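You operate a simulated robot arm through the tools that you are given. There is no shell and no other tool. Be economical: measure what you need, move in short steps, check, and stop when the job is done.

Carry out the task below with a simulated two-armed robot. There is one attempt and no reset: what you move stays moved.

Task
Pick up the yellow refill bottle with one hand, pass it to the other hand and put it on the top of the orange step box by the wall. Set down upright: yellow refill bottle.
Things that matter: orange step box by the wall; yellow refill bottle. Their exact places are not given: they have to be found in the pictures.

The check looks at the end state, three seconds after you hand in, the way a careful person would. Anything else that was tipped, shoved, dropped, spilled or broken makes it a failure.

Robot
Two 7-joint arms with two-finger parallel grippers on one trunk, on a base that drives. Base frame: it is fixed to the floor where the robot stands at the start and does not move with it; the origin is under the middle of the robot, x ahead of it, y to its left, z up. Readings come in mm, rad, newtons and seconds.
The left shoulder is at the start at [70, 134, 851], the right one opposite. With the tool pointing down near the work surface each hand reaches from about 100 to 640 mm from the robot's upright axis, wherever it stands, measured 20 degrees to its own side. Places, roughly: orange step box by the wall [600, 700, 400]; yellow refill bottle (7x7x12 cm) [500, -100, 500]. Payload 1.57 kg a hand.
Tool frame (each hand has its own): the origin (TCP) lies between the finger pads and is the grasp point; the fingertips stand 30 mm ahead of it; z points along the fingers, y is the line along which they close. Largest opening 80 mm; finger width 17, thickness 12; the body of the gripper, 40 by 82 mm, starts 80 mm behind the TCP.
Orientation is that of the tool frame in the base frame, as a unit quaternion [x, y, z, w]. With the fingers straight down and closing along the base's y, the tool's x points along the base's -x, its y along +y and its z along -z.

Tools
- The arms move only by the tool play_rows. It takes "left_moves", "right_moves" or both (then of equal length, played together; a hand with none holds still); each is a list of rows, each a list of 6 numbers: the shift along the tool's x, y, z in mm, then the turn, a rotation vector about the tool's x, y, z in rad. In form: [[tx, ty, tz, rx, ry, rz], ...]. A call has 1 to 10 rows; each row shifts and turns the commanded pose from where the row before left it, along the tool's axes as they then stand. "left_claw" and "right_claw" are, for a hand that has rows, the opening, from 0 (shut) to 1 (fully open), set as the call begins (left out, the last holds). Rows are played at 5 a second. More than 50 mm and 0.15 rad between two rows, or a gripper value outside its range, and nothing of the call is played. A pose out of reach is approached as far as the arm can. The call stops where the force on the tool passes 40 N (or 10 N more than at its start, if that is more) or the arm is blocked; 0.2 s more then pass. The fingers move at their own pace (about 153 mm/s each) and stop on an object; they squeeze with about 28 N. The grip force told is the motor's: it shows also when the fingers shut on nothing. Time passes only in rows, and 0.2 s behind the last, so rows that do not move let the fingers close. The reply holds the time, the measured pose of the TCP, the force on the tool along the base axes, the opening and the grip force, in the units named above and with some noise, with the torque about the TCP (base axes, N m) and any sound that the robot's microphone picked up.
- Cameras (640 x 400 px; columns grow to the right, rows downward): "scene" is now at [128.2, 18.8, 1061.9]; the picture's right is [0.24, -0.97, -0.00], its down [-0.70, -0.17, -0.69] and it looks along [0.67, 0.16, -0.73] (base axes); focal length 283 px, centre (320, 200). "left" rides on the left gripper at [72, 7, -122] in its tool frame; the picture's right is [-0.09, 1.00, 0.00], its down [-0.84, -0.08, -0.54] and it looks along [-0.54, -0.05, 0.84] (tool axes); focal length 238 px, centre (320, 200). "right" rides on the right gripper at [72, -7, -122] in its tool frame; the picture's right is [0.09, 1.00, 0.00], its down [-0.84, 0.08, -0.54] and it looks along [-0.54, 0.05, 0.84] (tool axes); focal length 238 px, centre (320, 200).
- camera(camera): a new picture of that camera. No time passes.
- slide_trunk(by): slides the trunk up (or, below 0, down) by that many mm; the arms and the scene camera ride with it, the base frame stays. It gives what a move gives, with no picture.
- base_move(legs): drives the robot by 1 to 6 legs, each [ahead, left, turn to the left] in mm, mm and rad, along the robot's own axes; the way and the turn of a leg run together, so that a leg with both is an arc; at most 1500 mm and 3.142 rad a leg. The arms and the cameras ride along, it lands a little off, and it stops where it bumps. It gives what a move gives.
- turn_head(pan, tilt): turns the head with the scene camera to pan (to the left, within 1.501 rad either way) and tilt (down, from -0.506 to 1.204), counted from straight ahead of the robot. It gives what a move gives.
- pixel_to_xyz(camera, pixels): there is no depth. For up to 12 entries [column, row, z] of the newest picture of that camera ("zoom" is the newest enlarged one), the place [x, y] in the base frame at which the ray of that pixel passes the height z, good to about 2 mm. No time passes.
- zoom(camera, box): a new picture of the part [left, top, right, bottom] of that camera's present view, enlarged. No time passes.
- job_done(): hands the job in; it is judged then, once.

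Work in short steps. Measure before you move; look again where a grasp or a placing could have gone wrong, and mend it. You have 80 turns and 78 pictures in all, those below and enlarged ones among them. Open the grippers and draw the arms clear of the work before you hand the job in, unless the task says otherwise; then end with one line.

The tools are called after "Emit:" as a command line: name --argument value ..., lists and objects as JSON in quotes. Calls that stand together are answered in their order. play_rows: Moves the arms, as the interface text tells. Its arguments: {"type":"object","properties":{"left_moves":{"type":"array"},"left_claw":{"type":"number"},"right_moves":{"type":"array"},"right_claw":{"type":"number"}},"required":[]} The other tools are called the same way: slide_trunk (by) slides the trunk up or down; base_move (legs) drives the base; turn_head (pan, tilt) turns the head that bears the scene camera; camera (camera) takes a picture; pixel_to_xyz (camera, pixels) gives the place at which the rays of pixels pass given heights; zoom (camera, box) takes an enlarged picture of a part of a camera's view; job_done () hands the job in.

At the start:

```text
time: 0.0
left_position: [452.7, 134.4, 700.1]
left_orientation: [0.0, 1.0, 0.001, -0.001]
left_contact_force: [0.1, -0.1, -0.3]
left_wrist_torque: [-0.01, -0.02, -0.02]
left_opening: 80.2
left_gripper_force: 0.0
right_position: [473.8, -256.1, 679.5]
right_orientation: [0.0, 1.0, 0.0, 0.001]
right_contact_force: [0.1, -0.1, -0.8]
right_wrist_torque: [0.03, 0.02, 0.0]
right_opening: 80.2
right_gripper_force: 0.1
trunk travel left (down, up): [-425.0, 515.0]
robot x, y, heading: [-3.1, -2.0, -0.002]
head pan, tilt: [0.239, 0.812]
```

scene: 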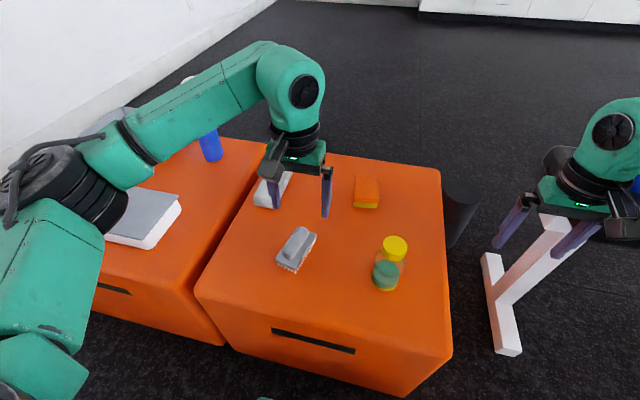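
right: 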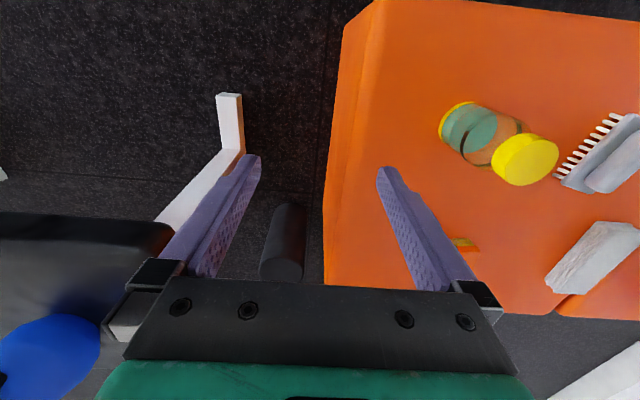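
left: 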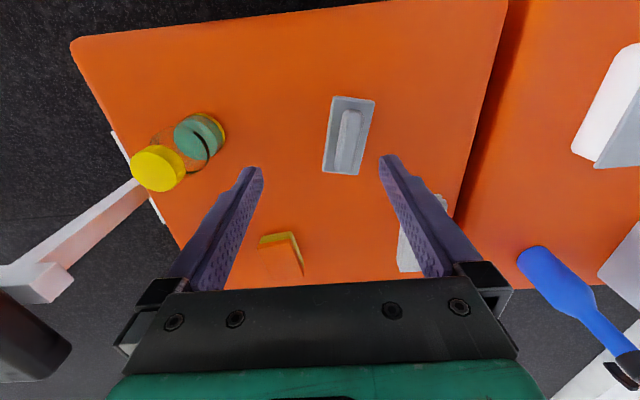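

The bottle seems to be the clear one with the yellow cap near (390,262). I'll zoom on it and turn the head left to find the step box.

Emit:
zoom --camera "scene" --box '[250, 150, 470, 310]'

Emit:
pixel_to_xyz --camera "scene" --pixels '[[395, 248, 600], [395, 248, 520], [385, 276, 500], [385, 276, 400], [452, 355, 480], [200, 290, 480], [440, 168, 480]]'

Emit:
turn_head --pan 0.9 --tilt 0.7

Emit:
camera --camera "scene"

```text
2.50 times, centred on (360, 230) of scene
```

zoom: 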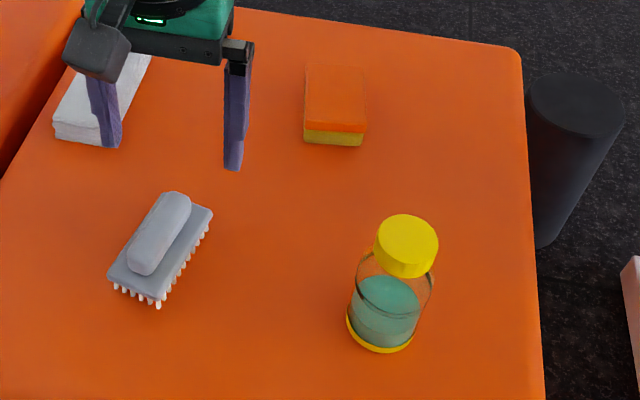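

```text
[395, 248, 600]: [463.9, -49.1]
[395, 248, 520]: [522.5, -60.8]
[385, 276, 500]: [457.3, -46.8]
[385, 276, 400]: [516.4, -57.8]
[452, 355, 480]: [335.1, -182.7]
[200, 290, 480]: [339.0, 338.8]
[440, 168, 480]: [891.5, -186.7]
```

```text
time: 1.0
left_position: [451.4, 135.3, 701.3]
left_orientation: [0.001, 1.0, 0.0, 0.001]
left_contact_force: [-1.1, 0.9, -0.8]
left_wrist_torque: [0.0, 0.02, 0.0]
left_opening: 80.2
left_gripper_force: 0.1
right_position: [474.8, -256.7, 680.2]
right_orientation: [0.0, 1.0, 0.0, -0.001]
right_contact_force: [-0.6, 0.0, 0.0]
right_wrist_torque: [0.01, 0.01, 0.02]
right_opening: 80.1
right_gripper_force: 0.1
trunk travel left (down, up): [-425.0, 515.0]
robot x, y, heading: [1.1, 2.1, -0.009]
head pan, tilt: [0.901, 0.7]
```

```text
73 pictures are left
```

scene: 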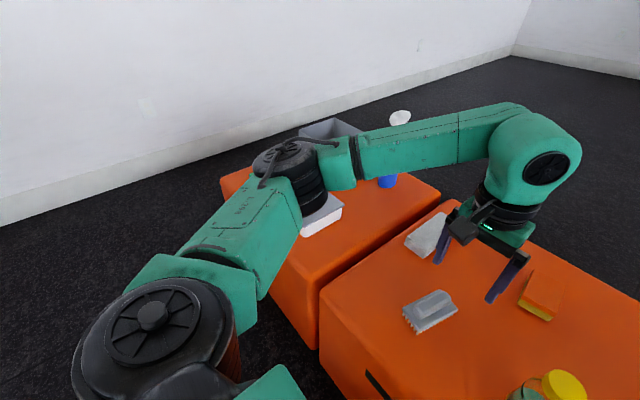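

The box left of the gap, carrying a grey book, bin and brush, is likely the step box by the wall. From the two views the cap top sits near (478,-52,583). I'll shift the left hand 200 mm left and 60 up to see the step box from its camera.

Emit:
play_rows --left_moves '[[0, 45, -20, 0, 0, 0], [0, 45, -20, 0, 0, 0], [0, 45, -20, 0, 0, 0], [0, 45, 0, 0, 0, 0], [0, 20, 0, 0, 0, 0]]'

Emit:
camera --camera "left"

Emit:
turn_head --pan 0.75 --tilt 0.7

Emit:
camera --camera "scene"

```text
time: 2.2
left_position: [451.0, 332.8, 759.5]
left_orientation: [0.001, 1.0, 0.0, -0.001]
left_contact_force: [-0.3, -0.1, 0.3]
left_wrist_torque: [-0.02, 0.0, 0.0]
left_opening: 80.2
left_gripper_force: 0.1
right_position: [473.6, -258.0, 679.8]
right_orientation: [0.0, 1.0, 0.0, 0.0]
right_contact_force: [-0.7, -1.0, 0.3]
right_wrist_torque: [0.03, -0.03, 0.0]
right_opening: 80.0
right_gripper_force: 0.0
trunk travel left (down, up): [-425.0, 515.0]
robot x, y, heading: [0.1, 0.0, 0.001]
head pan, tilt: [0.901, 0.7]
```

```text
72 pictures are left
```

left: 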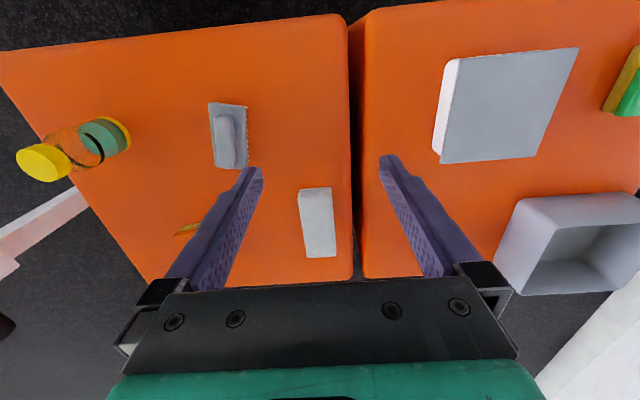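

```text
time: 2.9
left_position: [451.8, 331.8, 759.2]
left_orientation: [0.0, 1.0, -0.001, 0.0]
left_contact_force: [0.4, -1.0, 0.5]
left_wrist_torque: [0.01, 0.0, -0.02]
left_opening: 80.0
left_gripper_force: 0.0
right_position: [475.0, -257.1, 679.9]
right_orientation: [0.001, 1.0, 0.0, 0.0]
right_contact_force: [-1.2, 0.0, -0.2]
right_wrist_torque: [-0.02, 0.01, -0.02]
right_opening: 80.3
right_gripper_force: 0.1
trunk travel left (down, up): [-425.0, 515.0]
robot x, y, heading: [-0.7, 2.7, 0.004]
head pan, tilt: [0.75, 0.7]
```

```text
71 pictures are left
```

scene: 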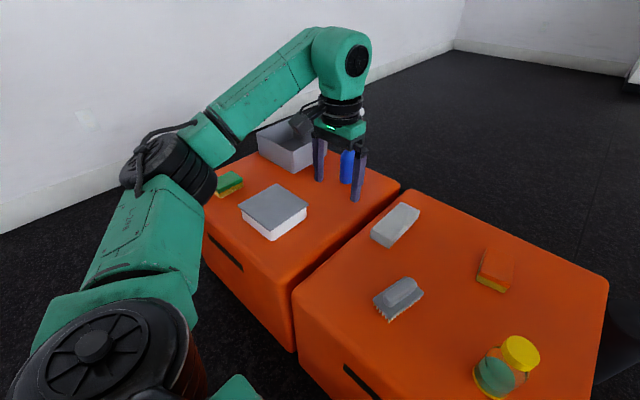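

Clear views now: the step box (left) has free space between book (275,210) and gap. I'll triangulate book corners and edges for heights, and the bottle too.

Emit:
pixel_to_xyz --camera "left" --pixels '[[461, 58, 480], [461, 58, 400], [579, 47, 480], [579, 47, 400], [545, 157, 480], [441, 163, 480], [441, 163, 400], [372, 12, 400], [365, 278, 400], [352, 277, 460], [340, 15, 460]]'

Emit:
pixel_to_xyz --camera "scene" --pixels '[[274, 184, 480], [274, 184, 400], [307, 207, 480], [307, 207, 400], [239, 206, 480], [239, 206, 400], [272, 228, 480], [272, 228, 400], [400, 184, 400], [400, 184, 460]]'

Emit:
zoom --camera "scene" --box '[180, 100, 420, 260]'

```text
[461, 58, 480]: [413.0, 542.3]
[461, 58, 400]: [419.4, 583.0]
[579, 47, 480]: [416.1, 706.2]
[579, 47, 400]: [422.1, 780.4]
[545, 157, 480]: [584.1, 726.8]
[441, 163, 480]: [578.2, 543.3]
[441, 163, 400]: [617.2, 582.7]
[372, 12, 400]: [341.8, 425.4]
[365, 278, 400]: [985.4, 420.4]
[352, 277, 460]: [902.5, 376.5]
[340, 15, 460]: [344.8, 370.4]
```

```text
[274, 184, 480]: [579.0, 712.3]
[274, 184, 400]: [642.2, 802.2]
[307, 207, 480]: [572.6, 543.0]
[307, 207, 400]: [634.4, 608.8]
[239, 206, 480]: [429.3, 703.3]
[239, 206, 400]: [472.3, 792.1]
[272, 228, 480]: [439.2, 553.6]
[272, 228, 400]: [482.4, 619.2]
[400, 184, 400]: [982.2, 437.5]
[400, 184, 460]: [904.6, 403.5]
```

```text
2.50 times, centred on (300, 180) of scene
```

zoom: 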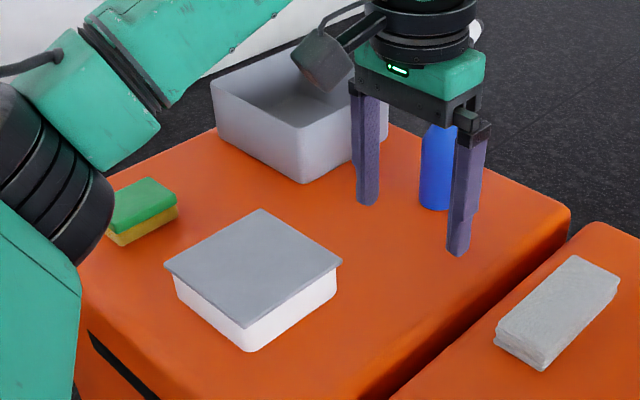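

Lunchbox top is at z≈480 (x 415–580, y 543–715). I'll locate the step-top obstacles and candidate spots at z≈430.

Emit:
pixel_to_xyz --camera "zoom" --pixels '[[437, 210, 430], [303, 183, 430], [380, 150, 430], [245, 350, 430], [337, 290, 430], [400, 290, 430], [370, 240, 430], [570, 215, 430], [500, 340, 460], [180, 210, 430], [215, 130, 430]]'

Emit:
pixel_to_xyz --camera "left" --pixels '[[435, 150, 430], [433, 155, 440], [435, 150, 420], [495, 262, 430], [518, 200, 500], [503, 290, 430]]'

```text
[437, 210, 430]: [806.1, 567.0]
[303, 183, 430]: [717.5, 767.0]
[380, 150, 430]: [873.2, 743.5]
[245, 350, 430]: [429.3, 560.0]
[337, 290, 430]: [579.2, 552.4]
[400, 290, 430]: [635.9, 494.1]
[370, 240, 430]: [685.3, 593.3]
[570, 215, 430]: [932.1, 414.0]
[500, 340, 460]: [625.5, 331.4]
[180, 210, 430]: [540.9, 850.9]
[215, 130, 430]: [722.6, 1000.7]
```

```text
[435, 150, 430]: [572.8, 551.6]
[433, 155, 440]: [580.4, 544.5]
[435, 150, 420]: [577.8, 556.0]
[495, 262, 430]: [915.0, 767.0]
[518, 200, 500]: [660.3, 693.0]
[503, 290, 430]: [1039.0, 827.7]
```

Step top is z≈430; target spot about (665,520), clear of lunchbox (x<580), blue bottle (806,567) and edge y≈412. Now measure the bottle precisely from scene and right cameras.

Emit:
turn_head --pan -0.1 --tilt 0.85

Emit:
zoom --camera "scene" --box '[220, 150, 380, 250]'

Emit:
zoom --camera "right" --box '[420, 80, 580, 200]'

```text
time: 4.1
left_position: [451.5, 331.9, 760.6]
left_orientation: [0.0, 1.0, 0.0, 0.001]
left_contact_force: [0.8, 0.2, 0.4]
left_wrist_torque: [0.02, -0.03, 0.0]
left_opening: 79.7
left_gripper_force: 0.1
right_position: [474.1, -256.6, 680.7]
right_orientation: [0.0, 1.0, -0.001, 0.0]
right_contact_force: [-0.2, 0.0, 0.2]
right_wrist_torque: [0.02, -0.01, -0.01]
right_opening: 79.9
right_gripper_force: 0.1
trunk travel left (down, up): [-425.0, 515.0]
robot x, y, heading: [3.4, -1.7, 0.001]
head pan, tilt: [-0.099, 0.85]
```

```text
4.00 times, centred on (300, 200) of scene
```

zoom: 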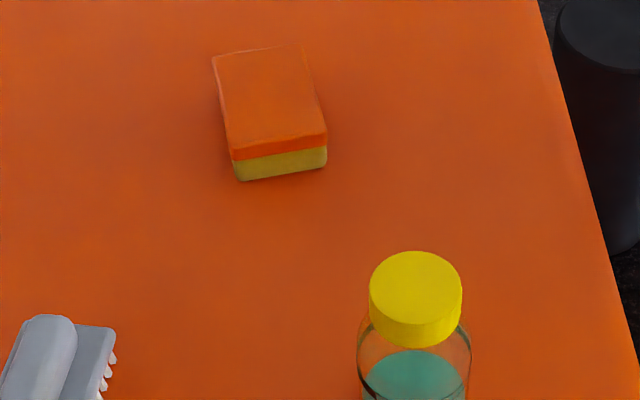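

```text
3.33 times, centred on (500, 140) of right
```

zoom: 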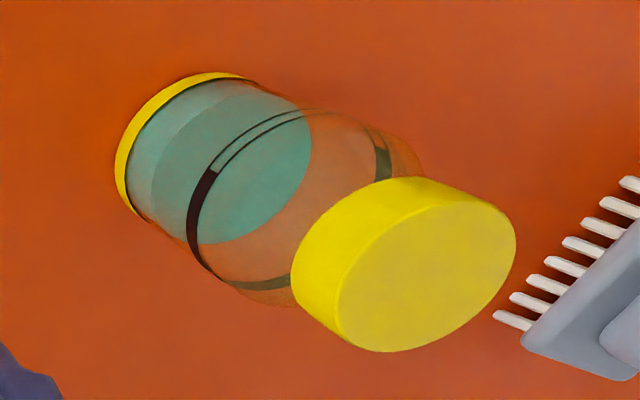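

Cap-top centre: right zoom (427,270), scene (324,222). Measure them, and take a lower scene zoom for the base.

Emit:
pixel_to_xyz --camera "zoom" --pixels '[[427, 270, 600], [427, 270, 560], [120, 165, 460], [120, 165, 480], [130, 120, 460]]'

Emit:
zoom --camera "scene" --box '[240, 190, 400, 290]'

Emit:
pixel_to_xyz --camera "scene" --pixels '[[324, 221.75, 600], [324, 221.75, 560], [312.3, 222, 580], [335.5, 222, 580]]'

```text
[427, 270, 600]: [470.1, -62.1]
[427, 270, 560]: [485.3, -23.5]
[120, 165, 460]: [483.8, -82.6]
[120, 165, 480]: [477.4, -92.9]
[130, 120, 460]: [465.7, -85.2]
```

```text
4.00 times, centred on (320, 240) of scene
```

zoom: 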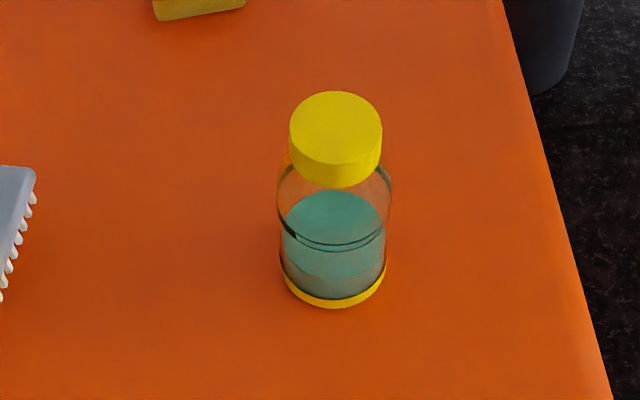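

```text
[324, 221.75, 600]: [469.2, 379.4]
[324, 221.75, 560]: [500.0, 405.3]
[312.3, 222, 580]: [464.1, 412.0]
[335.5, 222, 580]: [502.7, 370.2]
```

The scene lookup used the older full frame; redo with the zoom.

Emit:
pixel_to_xyz --camera "zoom" --pixels '[[336, 128, 600], [336, 128, 580], [336, 128, 560], [289, 130, 584], [383, 130, 584], [280, 270, 460], [387, 270, 460], [333, 307, 460], [333, 307, 470], [277, 180, 550], [392, 180, 550]]'

```text
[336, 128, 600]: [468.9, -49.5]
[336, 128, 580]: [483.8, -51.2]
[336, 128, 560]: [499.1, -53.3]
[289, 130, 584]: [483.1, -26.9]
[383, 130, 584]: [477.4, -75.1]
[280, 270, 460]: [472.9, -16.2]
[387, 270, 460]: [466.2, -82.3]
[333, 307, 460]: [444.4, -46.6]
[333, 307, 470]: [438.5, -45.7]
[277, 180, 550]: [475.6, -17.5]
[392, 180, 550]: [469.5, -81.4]
```

Bottle axis is ≈(475.5,-50), base z≈467, top ≈588, body ⌀≈66, cap ⌀≈48. Plan: the right hand grips the body slanted (55° off vertical, pointing forward-left), the left then takes the cap from above. First I rotate the right hand in place: yaw 45° left, then pitch.

Emit:
play_rows --right_moves '[[0, 0, 0, 0, 0, -0.131], [0, 0, 0, 0, 0, -0.131], [0, 0, 0, 0, 0, -0.131], [0, 0, 0, 0, 0, -0.131], [0, 0, 0, 0, 0, -0.131], [0, 0, 0, 0, 0, -0.13]]' --right_claw 1

Emit:
play_rows --right_moves '[[0, 0, 0, 0, -0.137, 0], [0, 0, 0, 0, -0.137, 0], [0, 0, 0, 0, -0.137, 0], [0, 0, 0, 0, -0.137, 0], [0, 0, 0, 0, -0.137, 0], [0, 0, 0, 0, -0.137, 0], [0, 0, 0, 0, -0.137, 0]]'

```text
time: 5.5
left_position: [452.0, 331.3, 759.9]
left_orientation: [0.0, 1.0, -0.001, 0.001]
left_contact_force: [0.8, 0.9, -0.9]
left_wrist_torque: [-0.01, 0.01, 0.01]
left_opening: 80.3
left_gripper_force: 0.1
right_position: [470.1, -261.2, 683.8]
right_orientation: [-0.143, 0.99, -0.011, 0.007]
right_contact_force: [1.1, -0.1, -1.3]
right_wrist_torque: [0.01, -0.01, -0.01]
right_opening: 79.8
right_gripper_force: 0.0
right hand out of reach, approached as far as the arm can: row 3, 4, 5, 6
trunk travel left (down, up): [-425.0, 515.0]
robot x, y, heading: [0.3, 1.3, -0.003]
head pan, tilt: [-0.099, 0.85]
```

```text
time: 7.1
left_position: [451.3, 330.9, 760.5]
left_orientation: [-0.001, 1.0, 0.0, 0.0]
left_contact_force: [-0.4, 0.2, 0.3]
left_wrist_torque: [-0.02, 0.0, 0.01]
left_opening: 79.9
left_gripper_force: 0.0
right_position: [469.6, -258.3, 683.0]
right_orientation: [-0.132, 0.875, 0.056, 0.462]
right_contact_force: [0.0, -0.6, -0.5]
right_wrist_torque: [-0.03, -0.06, 0.01]
right_opening: 80.1
right_gripper_force: 0.1
trunk travel left (down, up): [-425.0, 515.0]
robot x, y, heading: [-1.1, -0.3, -0.004]
head pan, tilt: [-0.099, 0.85]
```

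Yaw stopped at ~16° (joint limit), pitch went fine: tool z ≈ (0.79,0.22,-0.57). I'll shift toward a pregrasp and try more yaw there.

Emit:
play_rows --right_moves '[[13.4, 31.1, -1.9, 0, 0, 0], [13.4, 31.1, -1.9, 0, 0, 0], [13.4, 31.1, -1.9, 0, 0, 0], [13.4, 31.1, -1.9, 0, 0, 0], [0, 0, 0, -0.103, -0.003, -0.071], [0, 0, 0, -0.103, -0.003, -0.071], [0, 0, 0, -0.103, -0.003, -0.071], [0, 0, 0, -0.103, -0.003, -0.071]]'

```text
time: 8.9
left_position: [452.2, 331.8, 761.3]
left_orientation: [0.0, 1.0, 0.001, -0.001]
left_contact_force: [0.0, 1.0, -0.1]
left_wrist_torque: [0.03, -0.02, 0.03]
left_opening: 80.0
left_gripper_force: 0.1
right_position: [416.1, -170.8, 647.0]
right_orientation: [-0.266, 0.845, 0.127, 0.446]
right_contact_force: [-0.2, -0.1, -0.7]
right_wrist_torque: [-0.01, 0.0, 0.0]
right_opening: 79.9
right_gripper_force: 0.2
right hand out of reach, approached as far as the arm can: row 4, 7, 8
trunk travel left (down, up): [-425.0, 515.0]
robot x, y, heading: [-0.8, -3.2, 0.0]
head pan, tilt: [-0.099, 0.85]
```

Azimuth is now ~33°, good, but close to the body is out of reach. I'll back the base 110 mm so the bottle sits in a comfier zone.

Emit:
base_move --legs '[[-110, 0, 0]]'

```text
time: 10.1
left_position: [339.6, 331.3, 761.3]
left_orientation: [0.001, 1.0, 0.0, 0.001]
left_contact_force: [-1.0, 0.1, -0.2]
left_wrist_torque: [0.02, -0.04, 0.02]
left_opening: 80.0
left_gripper_force: 0.1
right_position: [300.1, -171.6, 648.1]
right_orientation: [-0.265, 0.844, 0.126, 0.449]
right_contact_force: [-0.3, 0.5, -0.5]
right_wrist_torque: [-0.02, -0.02, 0.0]
right_opening: 79.9
right_gripper_force: 0.2
trunk travel left (down, up): [-425.0, 515.0]
robot x, y, heading: [-117.1, -0.9, -0.008]
head pan, tilt: [-0.099, 0.85]
```

The hand is nearly aligned with the bottle along its own z. Advance 142 mm to a pregrasp 110 mm short, then look.

Emit:
play_rows --right_moves '[[-2.5, 1.4, 35.5, 0, 0, 0], [-2.5, 1.4, 35.5, 0, 0, 0], [-2.5, 1.4, 35.5, 0, 0, 0], [-2.5, 1.4, 35.5, 0, 0, 0], [0, 0, 0, 0, 0, 0]]'

Emit:
camera --camera "scene"

Emit:
camera --camera "right"

```text
time: 11.3
left_position: [338.3, 331.8, 758.7]
left_orientation: [0.0, 1.0, 0.0, -0.001]
left_contact_force: [0.6, 0.3, 0.5]
left_wrist_torque: [-0.03, 0.0, 0.03]
left_opening: 79.9
left_gripper_force: 0.1
right_position: [400.2, -98.2, 576.1]
right_orientation: [-0.266, 0.845, 0.127, 0.447]
right_contact_force: [-0.5, -0.4, 0.1]
right_wrist_torque: [-0.02, 0.0, 0.0]
right_opening: 79.8
right_gripper_force: 0.0
trunk travel left (down, up): [-425.0, 515.0]
robot x, y, heading: [-112.8, 2.9, -0.001]
head pan, tilt: [-0.099, 0.85]
```

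```text
66 pictures are left
```

scene: 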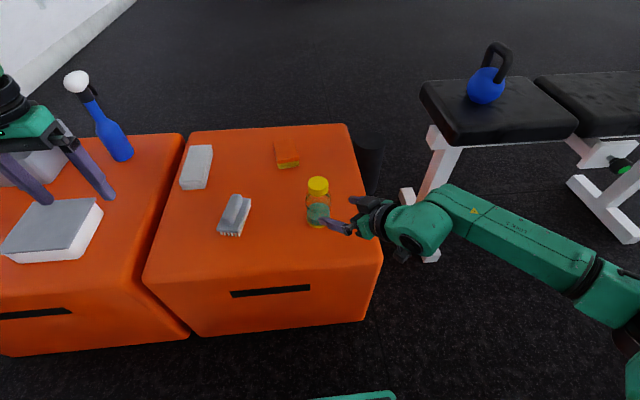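

```text
65 pictures are left
```

right: 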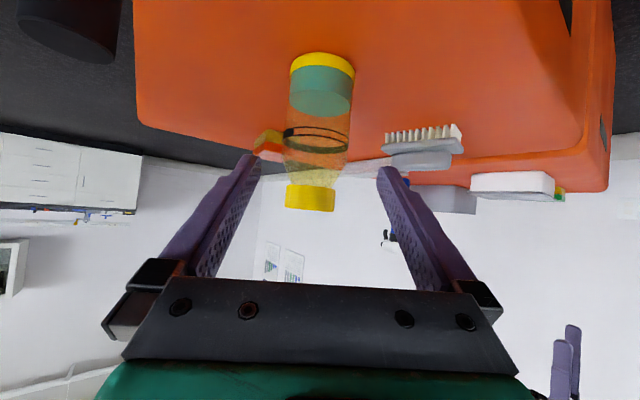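

The bottle appears centred between the fingers (base ring ~ (322,75), cap (310,195)). Quick check of its position through this camera.

Emit:
pixel_to_xyz --camera "right" --pixels '[[289, 75, 472], [355, 78, 472], [321, 55, 467], [310, 211, 588], [310, 211, 563]]'

```text
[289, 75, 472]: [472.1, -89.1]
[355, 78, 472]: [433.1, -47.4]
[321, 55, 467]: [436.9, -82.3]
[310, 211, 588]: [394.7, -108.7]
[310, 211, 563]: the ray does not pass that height
```

The lateral estimate differs by a few mm; zoom to refine.

Emit:
zoom --camera "right" --box '[240, 30, 400, 230]'

Emit:
zoom --camera "scene" --box '[270, 160, 390, 240]'

```text
2.00 times, centred on (320, 130) of right
```

zoom: 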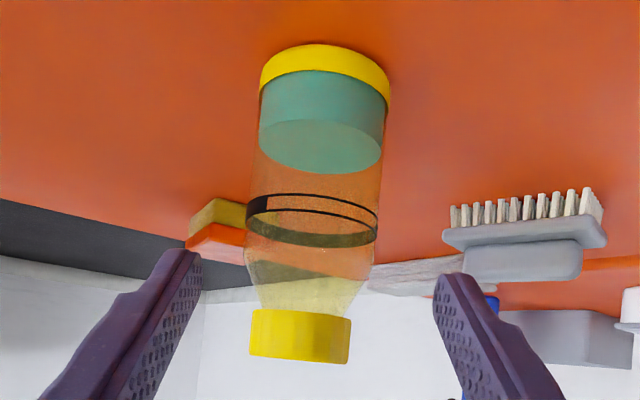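

```text
5.00 times, centred on (330, 200) of scene
```

zoom: 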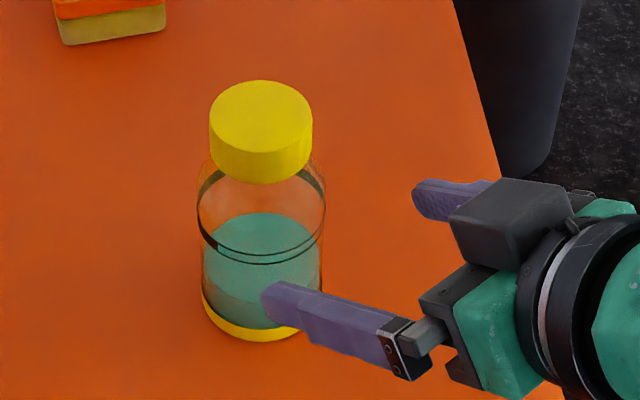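

The tool axis projects to column 320 and the bottle mid at ~318–320: lateral offset ≈1 mm. Confirm range with the new scene zoom (cap top centre (260,115)).

Emit:
pixel_to_xyz --camera "zoom" --pixels '[[260, 115, 588], [250, 340, 467], [205, 270, 500], [322, 270, 500]]'

```text
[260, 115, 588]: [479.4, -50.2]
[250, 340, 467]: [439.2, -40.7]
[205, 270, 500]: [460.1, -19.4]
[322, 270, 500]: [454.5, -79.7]
```

Consistent with (477,-50). Advance 110 mm along tool z.

Emit:
play_rows --right_moves '[[0, 0, 28, 0, 0, 0], [0, -1, 28, 0, 0, 0], [0, 0, 28, 0, 0, 0], [0, 0, 26, 0, 0, 0], [0, 0, 0, 0, 0, 0]]'

Emit:
zoom --camera "scene" --box '[270, 160, 390, 240]'

Emit:
camera --camera "right"

```text
time: 12.5
left_position: [338.6, 330.8, 760.3]
left_orientation: [0.001, 1.0, 0.001, 0.001]
left_contact_force: [-0.2, 0.1, -0.6]
left_wrist_torque: [0.05, -0.01, 0.02]
left_opening: 80.0
left_gripper_force: 0.0
right_position: [479.2, -50.6, 512.4]
right_orientation: [-0.265, 0.844, 0.126, 0.449]
right_contact_force: [-0.9, -0.5, 0.3]
right_wrist_torque: [-0.02, -0.01, 0.03]
right_opening: 80.0
right_gripper_force: 0.0
trunk travel left (down, up): [-425.0, 515.0]
robot x, y, heading: [-113.9, -2.6, 0.001]
head pan, tilt: [-0.099, 0.85]
```

```text
5.00 times, centred on (330, 200) of scene
```

zoom: 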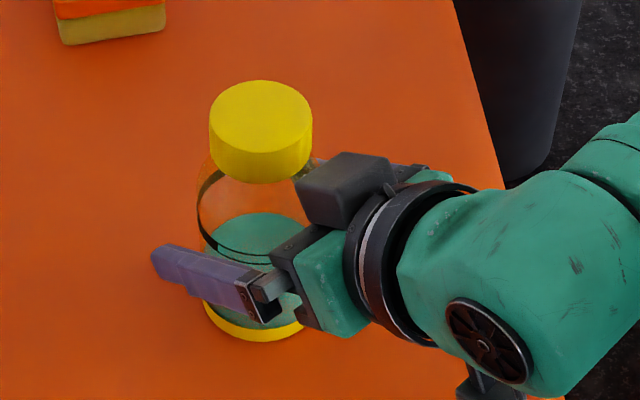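

```text
61 pictures are left
```

right: 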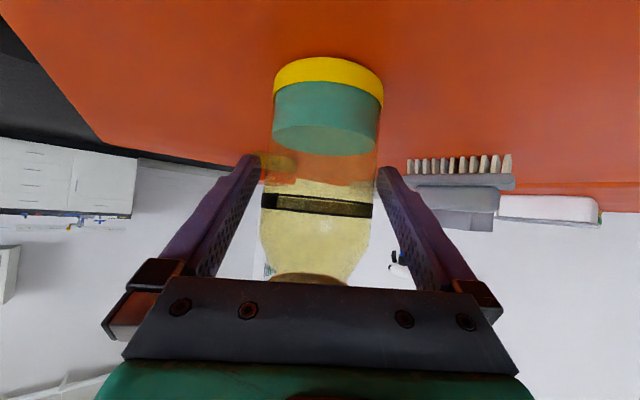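

Hand straddles the bottle. Back off 6 mm for cap clearance, then close and check the grip.

Emit:
play_rows --right_moves '[[0, 0, -6, 0, 0, 0], [0, 0, 0, 0, 0, 0]]'

Emit:
play_rows --right_moves '[[0, 0, 0, 0, 0, 0], [0, 0, 0, 0, 0, 0], [0, 0, 0, 0, 0, 0], [0, 0, 0, 0, 0, 0]]' --right_claw 0

Emit:
zoom --camera "scene" --box '[270, 160, 390, 240]'

```text
time: 13.1
left_position: [340.1, 331.6, 759.8]
left_orientation: [0.001, 1.0, 0.0, 0.0]
left_contact_force: [0.3, -0.2, -0.2]
left_wrist_torque: [-0.03, -0.01, 0.01]
left_opening: 80.1
left_gripper_force: 0.1
right_position: [472.7, -52.2, 516.1]
right_orientation: [-0.266, 0.845, 0.127, 0.447]
right_contact_force: [0.4, 0.2, -1.6]
right_wrist_torque: [-0.02, 0.01, 0.0]
right_opening: 79.9
right_gripper_force: 0.0
trunk travel left (down, up): [-425.0, 515.0]
robot x, y, heading: [-116.6, 3.9, -0.002]
head pan, tilt: [-0.099, 0.85]
```

```text
time: 14.1
left_position: [340.0, 331.0, 759.9]
left_orientation: [0.0, 1.0, 0.0, 0.0]
left_contact_force: [1.0, -0.3, -0.7]
left_wrist_torque: [0.01, -0.03, 0.01]
left_opening: 79.8
left_gripper_force: 0.1
right_position: [473.3, -53.3, 516.9]
right_orientation: [-0.266, 0.844, 0.127, 0.447]
right_contact_force: [-0.1, 0.0, 1.5]
right_wrist_torque: [0.07, 0.0, -0.01]
right_opening: 62.4
right_gripper_force: 28.2
trunk travel left (down, up): [-425.0, 515.0]
robot x, y, heading: [-114.7, 1.7, -0.004]
head pan, tilt: [-0.099, 0.85]
```

```text
5.00 times, centred on (330, 200) of scene
```

zoom: 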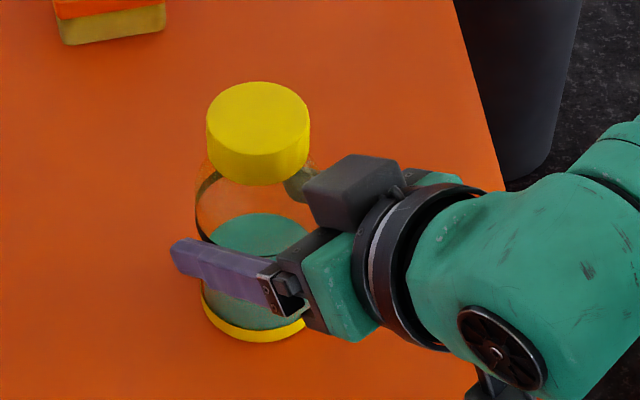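

Gripped at 62.4 mm. Lift 120 mm straight up.

Emit:
play_rows --right_moves '[[-8.2, -0.2, -5.7, 0, 0, 0], [-24.8, -0.8, -17, 0, 0, 0], [-24.8, -0.8, -17, 0, 0, 0], [-24.8, -0.8, -17, 0, 0, 0], [-16.5, -0.5, -11.3, 0, 0, 0], [0, 0, 0, 0, 0, 0]]'

Emit:
camera --camera "scene"

```text
time: 15.5
left_position: [340.5, 332.2, 759.8]
left_orientation: [0.001, 1.0, 0.0, 0.0]
left_contact_force: [-0.2, -1.1, -1.0]
left_wrist_torque: [0.03, 0.02, 0.0]
left_opening: 80.2
left_gripper_force: 0.1
right_position: [476.3, -54.2, 636.2]
right_orientation: [-0.266, 0.844, 0.127, 0.448]
right_contact_force: [0.6, 1.0, -2.7]
right_wrist_torque: [-0.02, 0.02, 0.02]
right_opening: 62.3
right_gripper_force: 28.4
trunk travel left (down, up): [-425.0, 515.0]
robot x, y, heading: [-115.7, 2.8, -0.003]
head pan, tilt: [-0.099, 0.85]
```

```text
59 pictures are left
```

scene: 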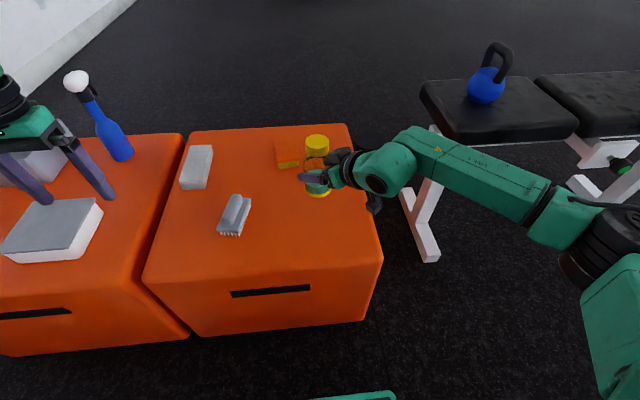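

Held upright. Now bring the bottle back-left to about (385,5,636) while the left hand yaws 33° CCW in place to align with the right hand.

Emit:
play_rows --right_moves '[[5.45, 25, -9.1, 0, 0, 0], [5.45, 25, -9.1, 0, 0, 0], [5.45, 25, -9.1, 0, 0, 0], [5.45, 25, -9.1, 0, 0, 0], [0, 0, 0, 0, 0, 0]]' --left_moves '[[0, 0, 0, 0, 0, -0.144], [0, 0, 0, 0, 0, -0.144], [0, 0, 0, 0, 0, -0.144], [0, 0, 0, 0, 0, -0.144], [0, 0, 0, 0, 0, 0]]' --left_claw 1

Emit:
camera --camera "scene"

```text
time: 16.7
left_position: [340.1, 331.0, 760.4]
left_orientation: [-0.284, 0.959, 0.0, 0.0]
left_contact_force: [-0.3, 0.5, 0.1]
left_wrist_torque: [0.0, 0.0, 0.01]
left_opening: 79.8
left_gripper_force: 0.1
right_position: [381.3, 4.9, 636.7]
right_orientation: [-0.265, 0.844, 0.126, 0.448]
right_contact_force: [0.2, 1.0, -1.9]
right_wrist_torque: [0.02, -0.01, 0.0]
right_opening: 62.4
right_gripper_force: 27.7
trunk travel left (down, up): [-425.0, 515.0]
robot x, y, heading: [-113.5, 0.9, -0.004]
head pan, tilt: [-0.099, 0.85]
```

```text
58 pictures are left
```

scene: 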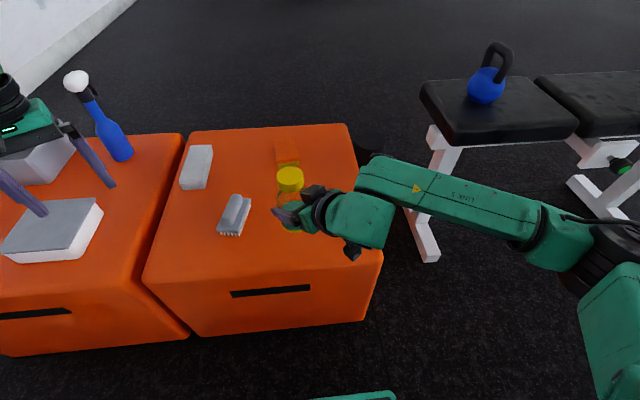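

Both posed well. Expected cap top ≈(384.5,7,708). Move the left hand above it, at z≈800.

Emit:
play_rows --left_moves '[[0, 0, -40, 0, 0, 0], [17.4, -37, 0, 0, 0, 0], [17.4, -37, 0, 0, 0, 0], [17.4, -37, 0, 0, 0, 0], [17.4, -37, 0, 0, 0, 0], [17.4, -37, 0, 0, 0, 0], [17.4, -37, 0, 0, 0, 0], [17.4, -37, 0, 0, 0, 0], [17.4, -37, 0, 0, 0, 0], [0, 0, 0, 0, 0, 0]]'

Emit:
camera --camera "scene"

Emit:
camera --camera "left"

```text
time: 18.9
left_position: [382.7, 7.6, 796.5]
left_orientation: [-0.283, 0.959, 0.001, 0.001]
left_contact_force: [-0.2, -0.1, -0.5]
left_wrist_torque: [0.0, 0.0, 0.01]
left_opening: 80.1
left_gripper_force: 0.1
right_position: [381.6, 4.8, 636.5]
right_orientation: [-0.265, 0.844, 0.127, 0.448]
right_contact_force: [-0.4, 0.8, -2.4]
right_wrist_torque: [-0.03, 0.0, 0.02]
right_opening: 62.5
right_gripper_force: 27.7
trunk travel left (down, up): [-425.0, 515.0]
robot x, y, heading: [-112.9, 2.5, -0.004]
head pan, tilt: [-0.099, 0.85]
```

```text
57 pictures are left
```

scene: 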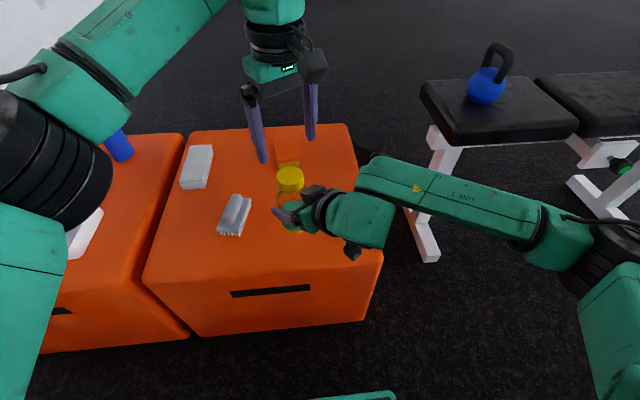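

```text
56 pictures are left
```

left: 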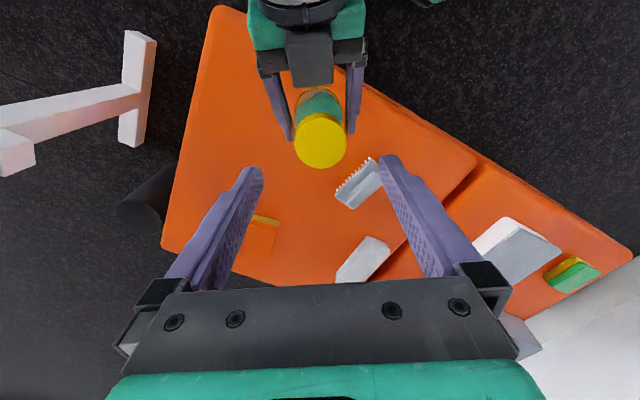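

The left camera sees the cap at (320,140), centred. Measure it at z≈708.

Emit:
zoom --camera "left" --box '[260, 20, 388, 180]'

Emit:
pixel_to_xyz --camera "left" --pixels '[[320, 141, 708], [320, 141, 700], [320, 141, 716], [295, 140, 708], [347, 140, 708]]'

Emit:
zoom --camera "scene" --box '[240, 150, 360, 230]'

```text
2.50 times, centred on (324, 100) of left
```

zoom: 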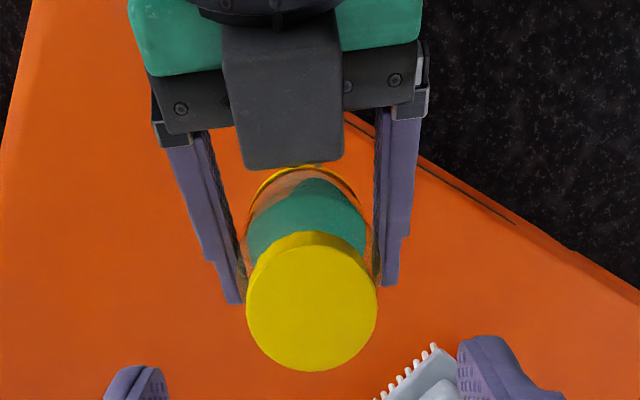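

```text
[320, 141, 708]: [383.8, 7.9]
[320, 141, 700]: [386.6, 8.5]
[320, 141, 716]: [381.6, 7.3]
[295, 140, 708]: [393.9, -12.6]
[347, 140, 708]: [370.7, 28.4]
```

```text
5.00 times, centred on (300, 190) of scene
```

zoom: 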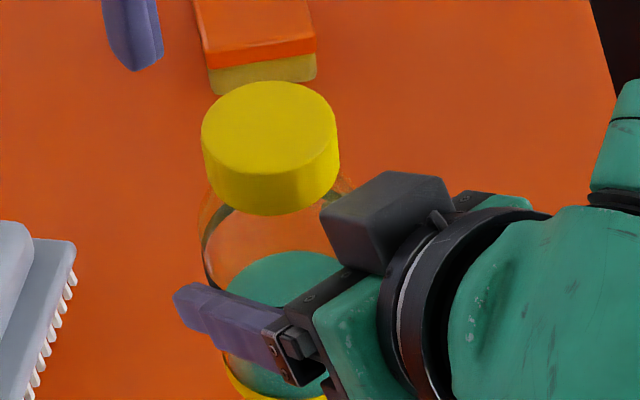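

Cap centre ≈(383.5,8.5), left TCP (382.7,7.6): aligned. Descend 78 mm so the tips reach z≈688 on the cap's side (cap 685–708).

Emit:
play_rows --left_moves '[[0, 0, 20, 0, 0, 0], [0, 0, 20, 0, 0, 0], [0, 0, 20, 0, 0, 0], [0, 0, 18, 0, 0, 0], [0, 0, 0, 0, 0, 0]]'

Emit:
zoom --camera "scene" --box '[220, 110, 380, 230]'

Emit:
camera --camera "left"

```text
time: 20.1
left_position: [383.6, 8.9, 720.6]
left_orientation: [-0.284, 0.959, 0.001, 0.0]
left_contact_force: [-0.7, 0.2, 0.1]
left_wrist_torque: [-0.02, 0.0, -0.04]
left_opening: 80.1
left_gripper_force: 0.1
right_position: [382.5, 5.2, 636.1]
right_orientation: [-0.266, 0.844, 0.127, 0.447]
right_contact_force: [-0.6, 0.6, -1.6]
right_wrist_torque: [-0.02, 0.03, 0.02]
right_opening: 62.2
right_gripper_force: 27.9
trunk travel left (down, up): [-425.0, 515.0]
robot x, y, heading: [-114.9, -3.2, -0.001]
head pan, tilt: [-0.099, 0.85]
```

```text
3.33 times, centred on (300, 170) of scene
```

zoom: 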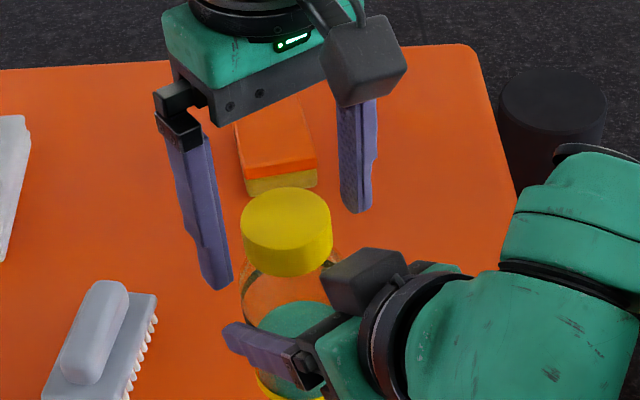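

```text
52 pictures are left
```

left: 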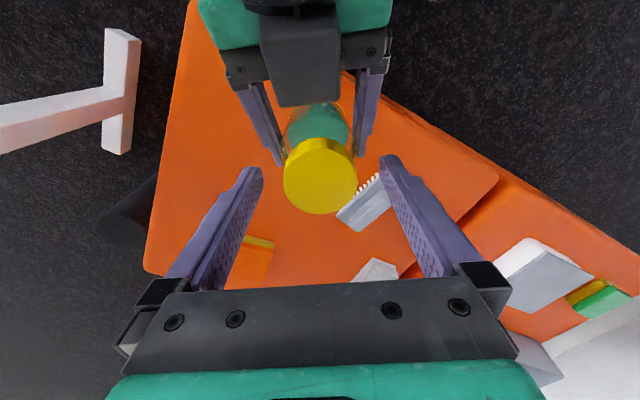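

The cap (320,177) lies on the expected TCP projection (row ~180). Close the left gripper on it.

Emit:
play_rows --left_moves '[[0, 0, 0, 0, 0, 0], [0, 0, 0, 0, 0, 0], [0, 0, 0, 0, 0, 0], [0, 0, 0, 0, 0, 0]]' --left_claw 0

Emit:
zoom --camera "scene" --box '[220, 110, 380, 230]'

```text
time: 21.1
left_position: [384.2, 7.9, 721.0]
left_orientation: [-0.284, 0.959, 0.0, 0.0]
left_contact_force: [-0.9, 2.3, -0.7]
left_wrist_torque: [-0.22, -0.2, -0.01]
left_opening: 44.4
left_gripper_force: 28.5
right_position: [381.5, 5.7, 637.1]
right_orientation: [-0.265, 0.845, 0.127, 0.447]
right_contact_force: [1.1, -1.9, -1.2]
right_wrist_torque: [0.36, 0.23, -0.01]
right_opening: 62.0
right_gripper_force: 28.5
trunk travel left (down, up): [-425.0, 515.0]
robot x, y, heading: [-115.1, 0.3, -0.004]
head pan, tilt: [-0.099, 0.85]
```

```text
3.33 times, centred on (300, 170) of scene
```

zoom: 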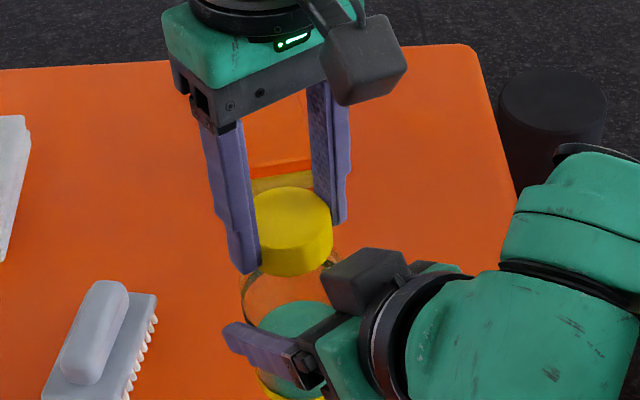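

Cap is gripped (44.4 mm, 28 N). Open the right hand, confirm the left holds, then withdraw right backward along its axis.

Emit:
play_rows --right_moves '[[0, 0, 0, 0, 0, 0], [0, 0, 0, 0, 0, 0], [0, 0, 0, 0, 0, 0]]' --right_claw 1

Emit:
play_rows --right_moves '[[0, 0, -20, 0, 0, 0], [0, 0, -30, 0, 0, 0], [0, 0, -30, 0, 0, 0], [0, 0, -30, 0, 0, 0], [0, 0, 0, 0, 0, 0]]'

Emit:
camera --camera "scene"

```text
time: 21.9
left_position: [384.0, 7.7, 721.4]
left_orientation: [-0.283, 0.959, 0.0, 0.0]
left_contact_force: [0.0, 0.5, -1.1]
left_wrist_torque: [-0.01, -0.01, 0.0]
left_opening: 44.7
left_gripper_force: 27.6
right_position: [381.6, 5.2, 636.2]
right_orientation: [-0.266, 0.844, 0.126, 0.448]
right_contact_force: [0.2, -0.3, 0.3]
right_wrist_torque: [0.03, -0.03, 0.02]
right_opening: 80.1
right_gripper_force: 0.1
trunk travel left (down, up): [-425.0, 515.0]
robot x, y, heading: [-115.1, -0.8, -0.001]
head pan, tilt: [-0.099, 0.85]
```

```text
time: 23.1
left_position: [382.4, 7.6, 721.0]
left_orientation: [-0.284, 0.959, 0.0, 0.0]
left_contact_force: [0.3, 0.4, -1.5]
left_wrist_torque: [-0.02, -0.01, 0.03]
left_opening: 45.4
left_gripper_force: 27.5
right_position: [305.5, -42.5, 698.8]
right_orientation: [-0.266, 0.844, 0.127, 0.447]
right_contact_force: [0.4, -0.2, 1.2]
right_wrist_torque: [-0.03, 0.01, -0.02]
right_opening: 80.0
right_gripper_force: 0.1
trunk travel left (down, up): [-425.0, 515.0]
robot x, y, heading: [-112.5, 2.8, -0.002]
head pan, tilt: [-0.099, 0.85]
```

```text
50 pictures are left
```

scene: 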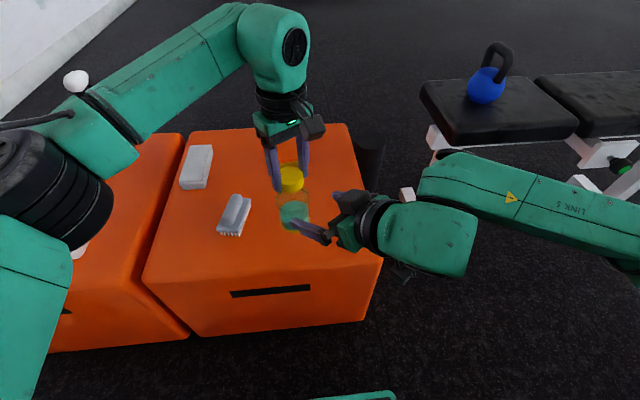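

Left holds the bottle; the right is free. Move the right hand clear to the right.

Emit:
play_rows --right_moves '[[12.5, -31, -17, 0, 0, 0], [12.5, -31, -17, 0, 0, 0], [12.5, -31, -17, 0, 0, 0], [12.5, -31, -17, 0, 0, 0], [0, 0, 0, 0, 0, 0]]'

Emit:
turn_head --pan 0.6 --tilt 1.0

Emit:
camera --camera "scene"

```text
time: 24.3
left_position: [383.5, 7.9, 720.6]
left_orientation: [-0.283, 0.959, 0.0, 0.0]
left_contact_force: [0.1, 0.8, -1.7]
left_wrist_torque: [-0.02, 0.02, 0.01]
left_opening: 45.6
left_gripper_force: 28.3
right_position: [303.5, -162.0, 698.8]
right_orientation: [-0.265, 0.845, 0.126, 0.447]
right_contact_force: [-0.6, -0.6, -0.1]
right_wrist_torque: [0.0, 0.04, -0.02]
right_opening: 80.1
right_gripper_force: 0.0
right hand out of reach, approached as far as the arm can: row 4
trunk travel left (down, up): [-425.0, 515.0]
robot x, y, heading: [-112.5, -1.6, 0.001]
head pan, tilt: [-0.099, 0.85]
```

```text
time: 25.4
left_position: [384.0, 8.1, 721.6]
left_orientation: [-0.283, 0.959, 0.0, 0.001]
left_contact_force: [-0.8, 0.5, -1.6]
left_wrist_torque: [-0.02, -0.04, 0.03]
left_opening: 45.3
left_gripper_force: 28.0
right_position: [303.5, -162.5, 698.6]
right_orientation: [-0.265, 0.845, 0.126, 0.447]
right_contact_force: [0.0, -0.5, -0.7]
right_wrist_torque: [0.03, 0.02, 0.01]
right_opening: 79.8
right_gripper_force: 0.1
trunk travel left (down, up): [-425.0, 515.0]
robot x, y, heading: [-112.1, 0.6, -0.002]
head pan, tilt: [0.6, 1.0]
```

```text
49 pictures are left
```

scene: 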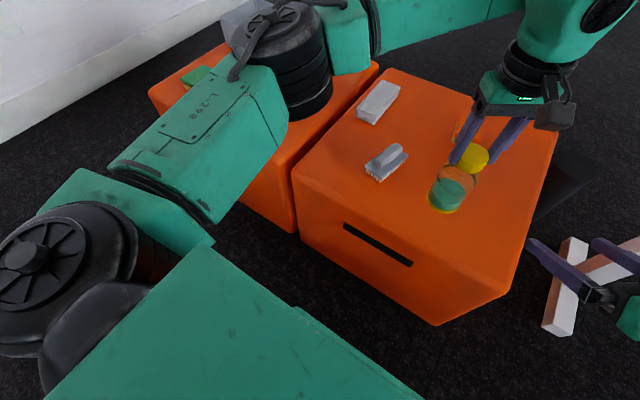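

Floor to the left is clear. Estimate how far the robot's base front (green edge at (300,305)–(420,398)) extends, for safe forward driving, and the box front's bottom.

Emit:
pixel_to_xyz --camera "scene" --pixels '[[208, 246, 300], [208, 246, 600], [300, 310, 300], [300, 310, 600], [415, 397, 300], [415, 397, 600], [435, 325, 0], [435, 325, 100], [435, 325, 50], [293, 233, 0], [293, 233, 50]]'

```text
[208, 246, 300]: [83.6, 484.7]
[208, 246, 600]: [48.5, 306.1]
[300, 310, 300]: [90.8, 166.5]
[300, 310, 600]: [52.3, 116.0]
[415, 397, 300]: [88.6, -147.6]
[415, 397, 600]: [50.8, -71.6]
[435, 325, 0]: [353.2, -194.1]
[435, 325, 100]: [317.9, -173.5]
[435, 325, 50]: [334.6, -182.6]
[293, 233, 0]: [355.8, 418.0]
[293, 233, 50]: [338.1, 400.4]
```

Base front is at most ~235 mm ahead of the axis; boxes start at x≈340, so driving to x≈55 is safe. Drive left 285 first.

Emit:
base_move --legs '[[0, 285, 0]]'

Emit:
camera --camera "scene"

```text
time: 27.4
left_position: [382.6, 304.2, 721.8]
left_orientation: [-0.286, 0.958, 0.001, 0.0]
left_contact_force: [0.2, 0.0, -1.7]
left_wrist_torque: [-0.01, 0.02, 0.07]
left_opening: 45.3
left_gripper_force: 27.7
right_position: [301.9, 133.4, 698.8]
right_orientation: [-0.266, 0.844, 0.126, 0.448]
right_contact_force: [-0.4, -0.7, 0.3]
right_wrist_torque: [-0.03, 0.0, 0.01]
right_opening: 80.2
right_gripper_force: 0.1
trunk travel left (down, up): [-425.0, 515.0]
robot x, y, heading: [-113.5, 294.0, 0.002]
head pan, tilt: [0.6, 1.0]
```

```text
48 pictures are left
```

scene: 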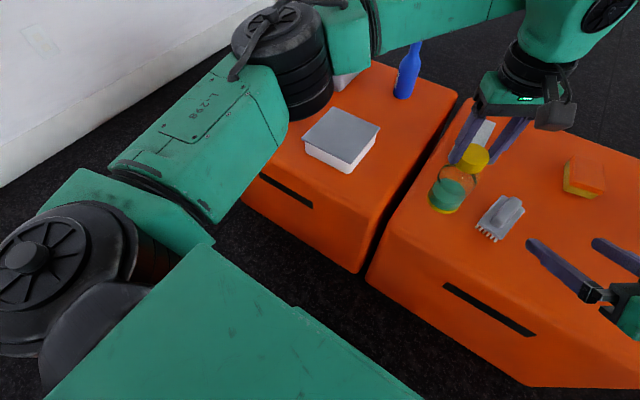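

All clear. Drive ahead 165 mm.

Emit:
base_move --legs '[[165, 0, 0]]'

Emit:
turn_head --pan 0.4 --tilt 0.85

Emit:
camera --camera "scene"

Emit:
camera --camera "left"

```text
time: 28.9
left_position: [550.3, 304.9, 720.6]
left_orientation: [-0.286, 0.958, 0.0, -0.001]
left_contact_force: [-0.1, 0.3, -2.2]
left_wrist_torque: [0.0, -0.01, -0.04]
left_opening: 45.6
left_gripper_force: 28.2
right_position: [470.7, 133.6, 699.2]
right_orientation: [-0.268, 0.844, 0.129, 0.447]
right_contact_force: [-0.1, -0.2, -0.6]
right_wrist_torque: [-0.05, -0.02, -0.01]
right_opening: 80.0
right_gripper_force: 0.0
trunk travel left (down, up): [-425.0, 515.0]
robot x, y, heading: [54.9, 297.2, -0.0]
head pan, tilt: [0.6, 1.0]
```

```text
time: 29.6
left_position: [549.4, 304.1, 722.1]
left_orientation: [-0.286, 0.958, 0.0, 0.0]
left_contact_force: [0.1, -0.7, -1.4]
left_wrist_torque: [0.0, -0.01, 0.0]
left_opening: 45.3
left_gripper_force: 28.0
right_position: [470.0, 134.1, 698.9]
right_orientation: [-0.267, 0.844, 0.128, 0.447]
right_contact_force: [0.0, 0.6, 0.5]
right_wrist_torque: [-0.03, -0.01, 0.01]
right_opening: 80.0
right_gripper_force: 0.0
trunk travel left (down, up): [-425.0, 515.0]
robot x, y, heading: [52.8, 293.7, 0.004]
head pan, tilt: [0.4, 0.85]
```

```text
47 pictures are left
```

scene: 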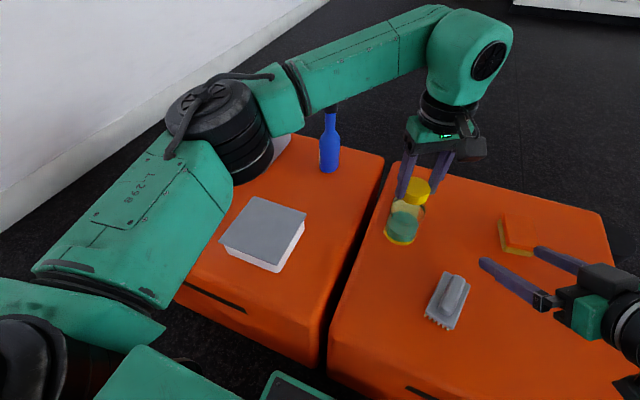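

```text
46 pictures are left
```

left: 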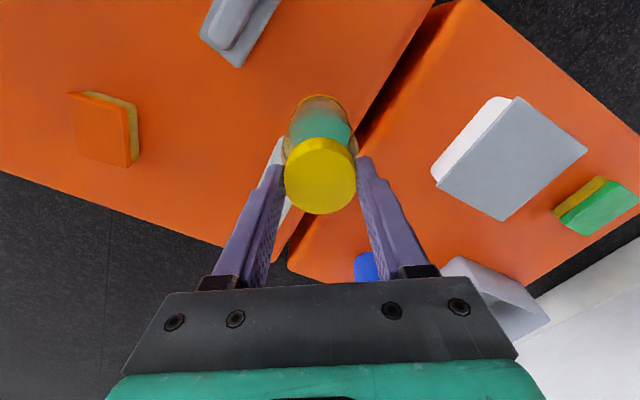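

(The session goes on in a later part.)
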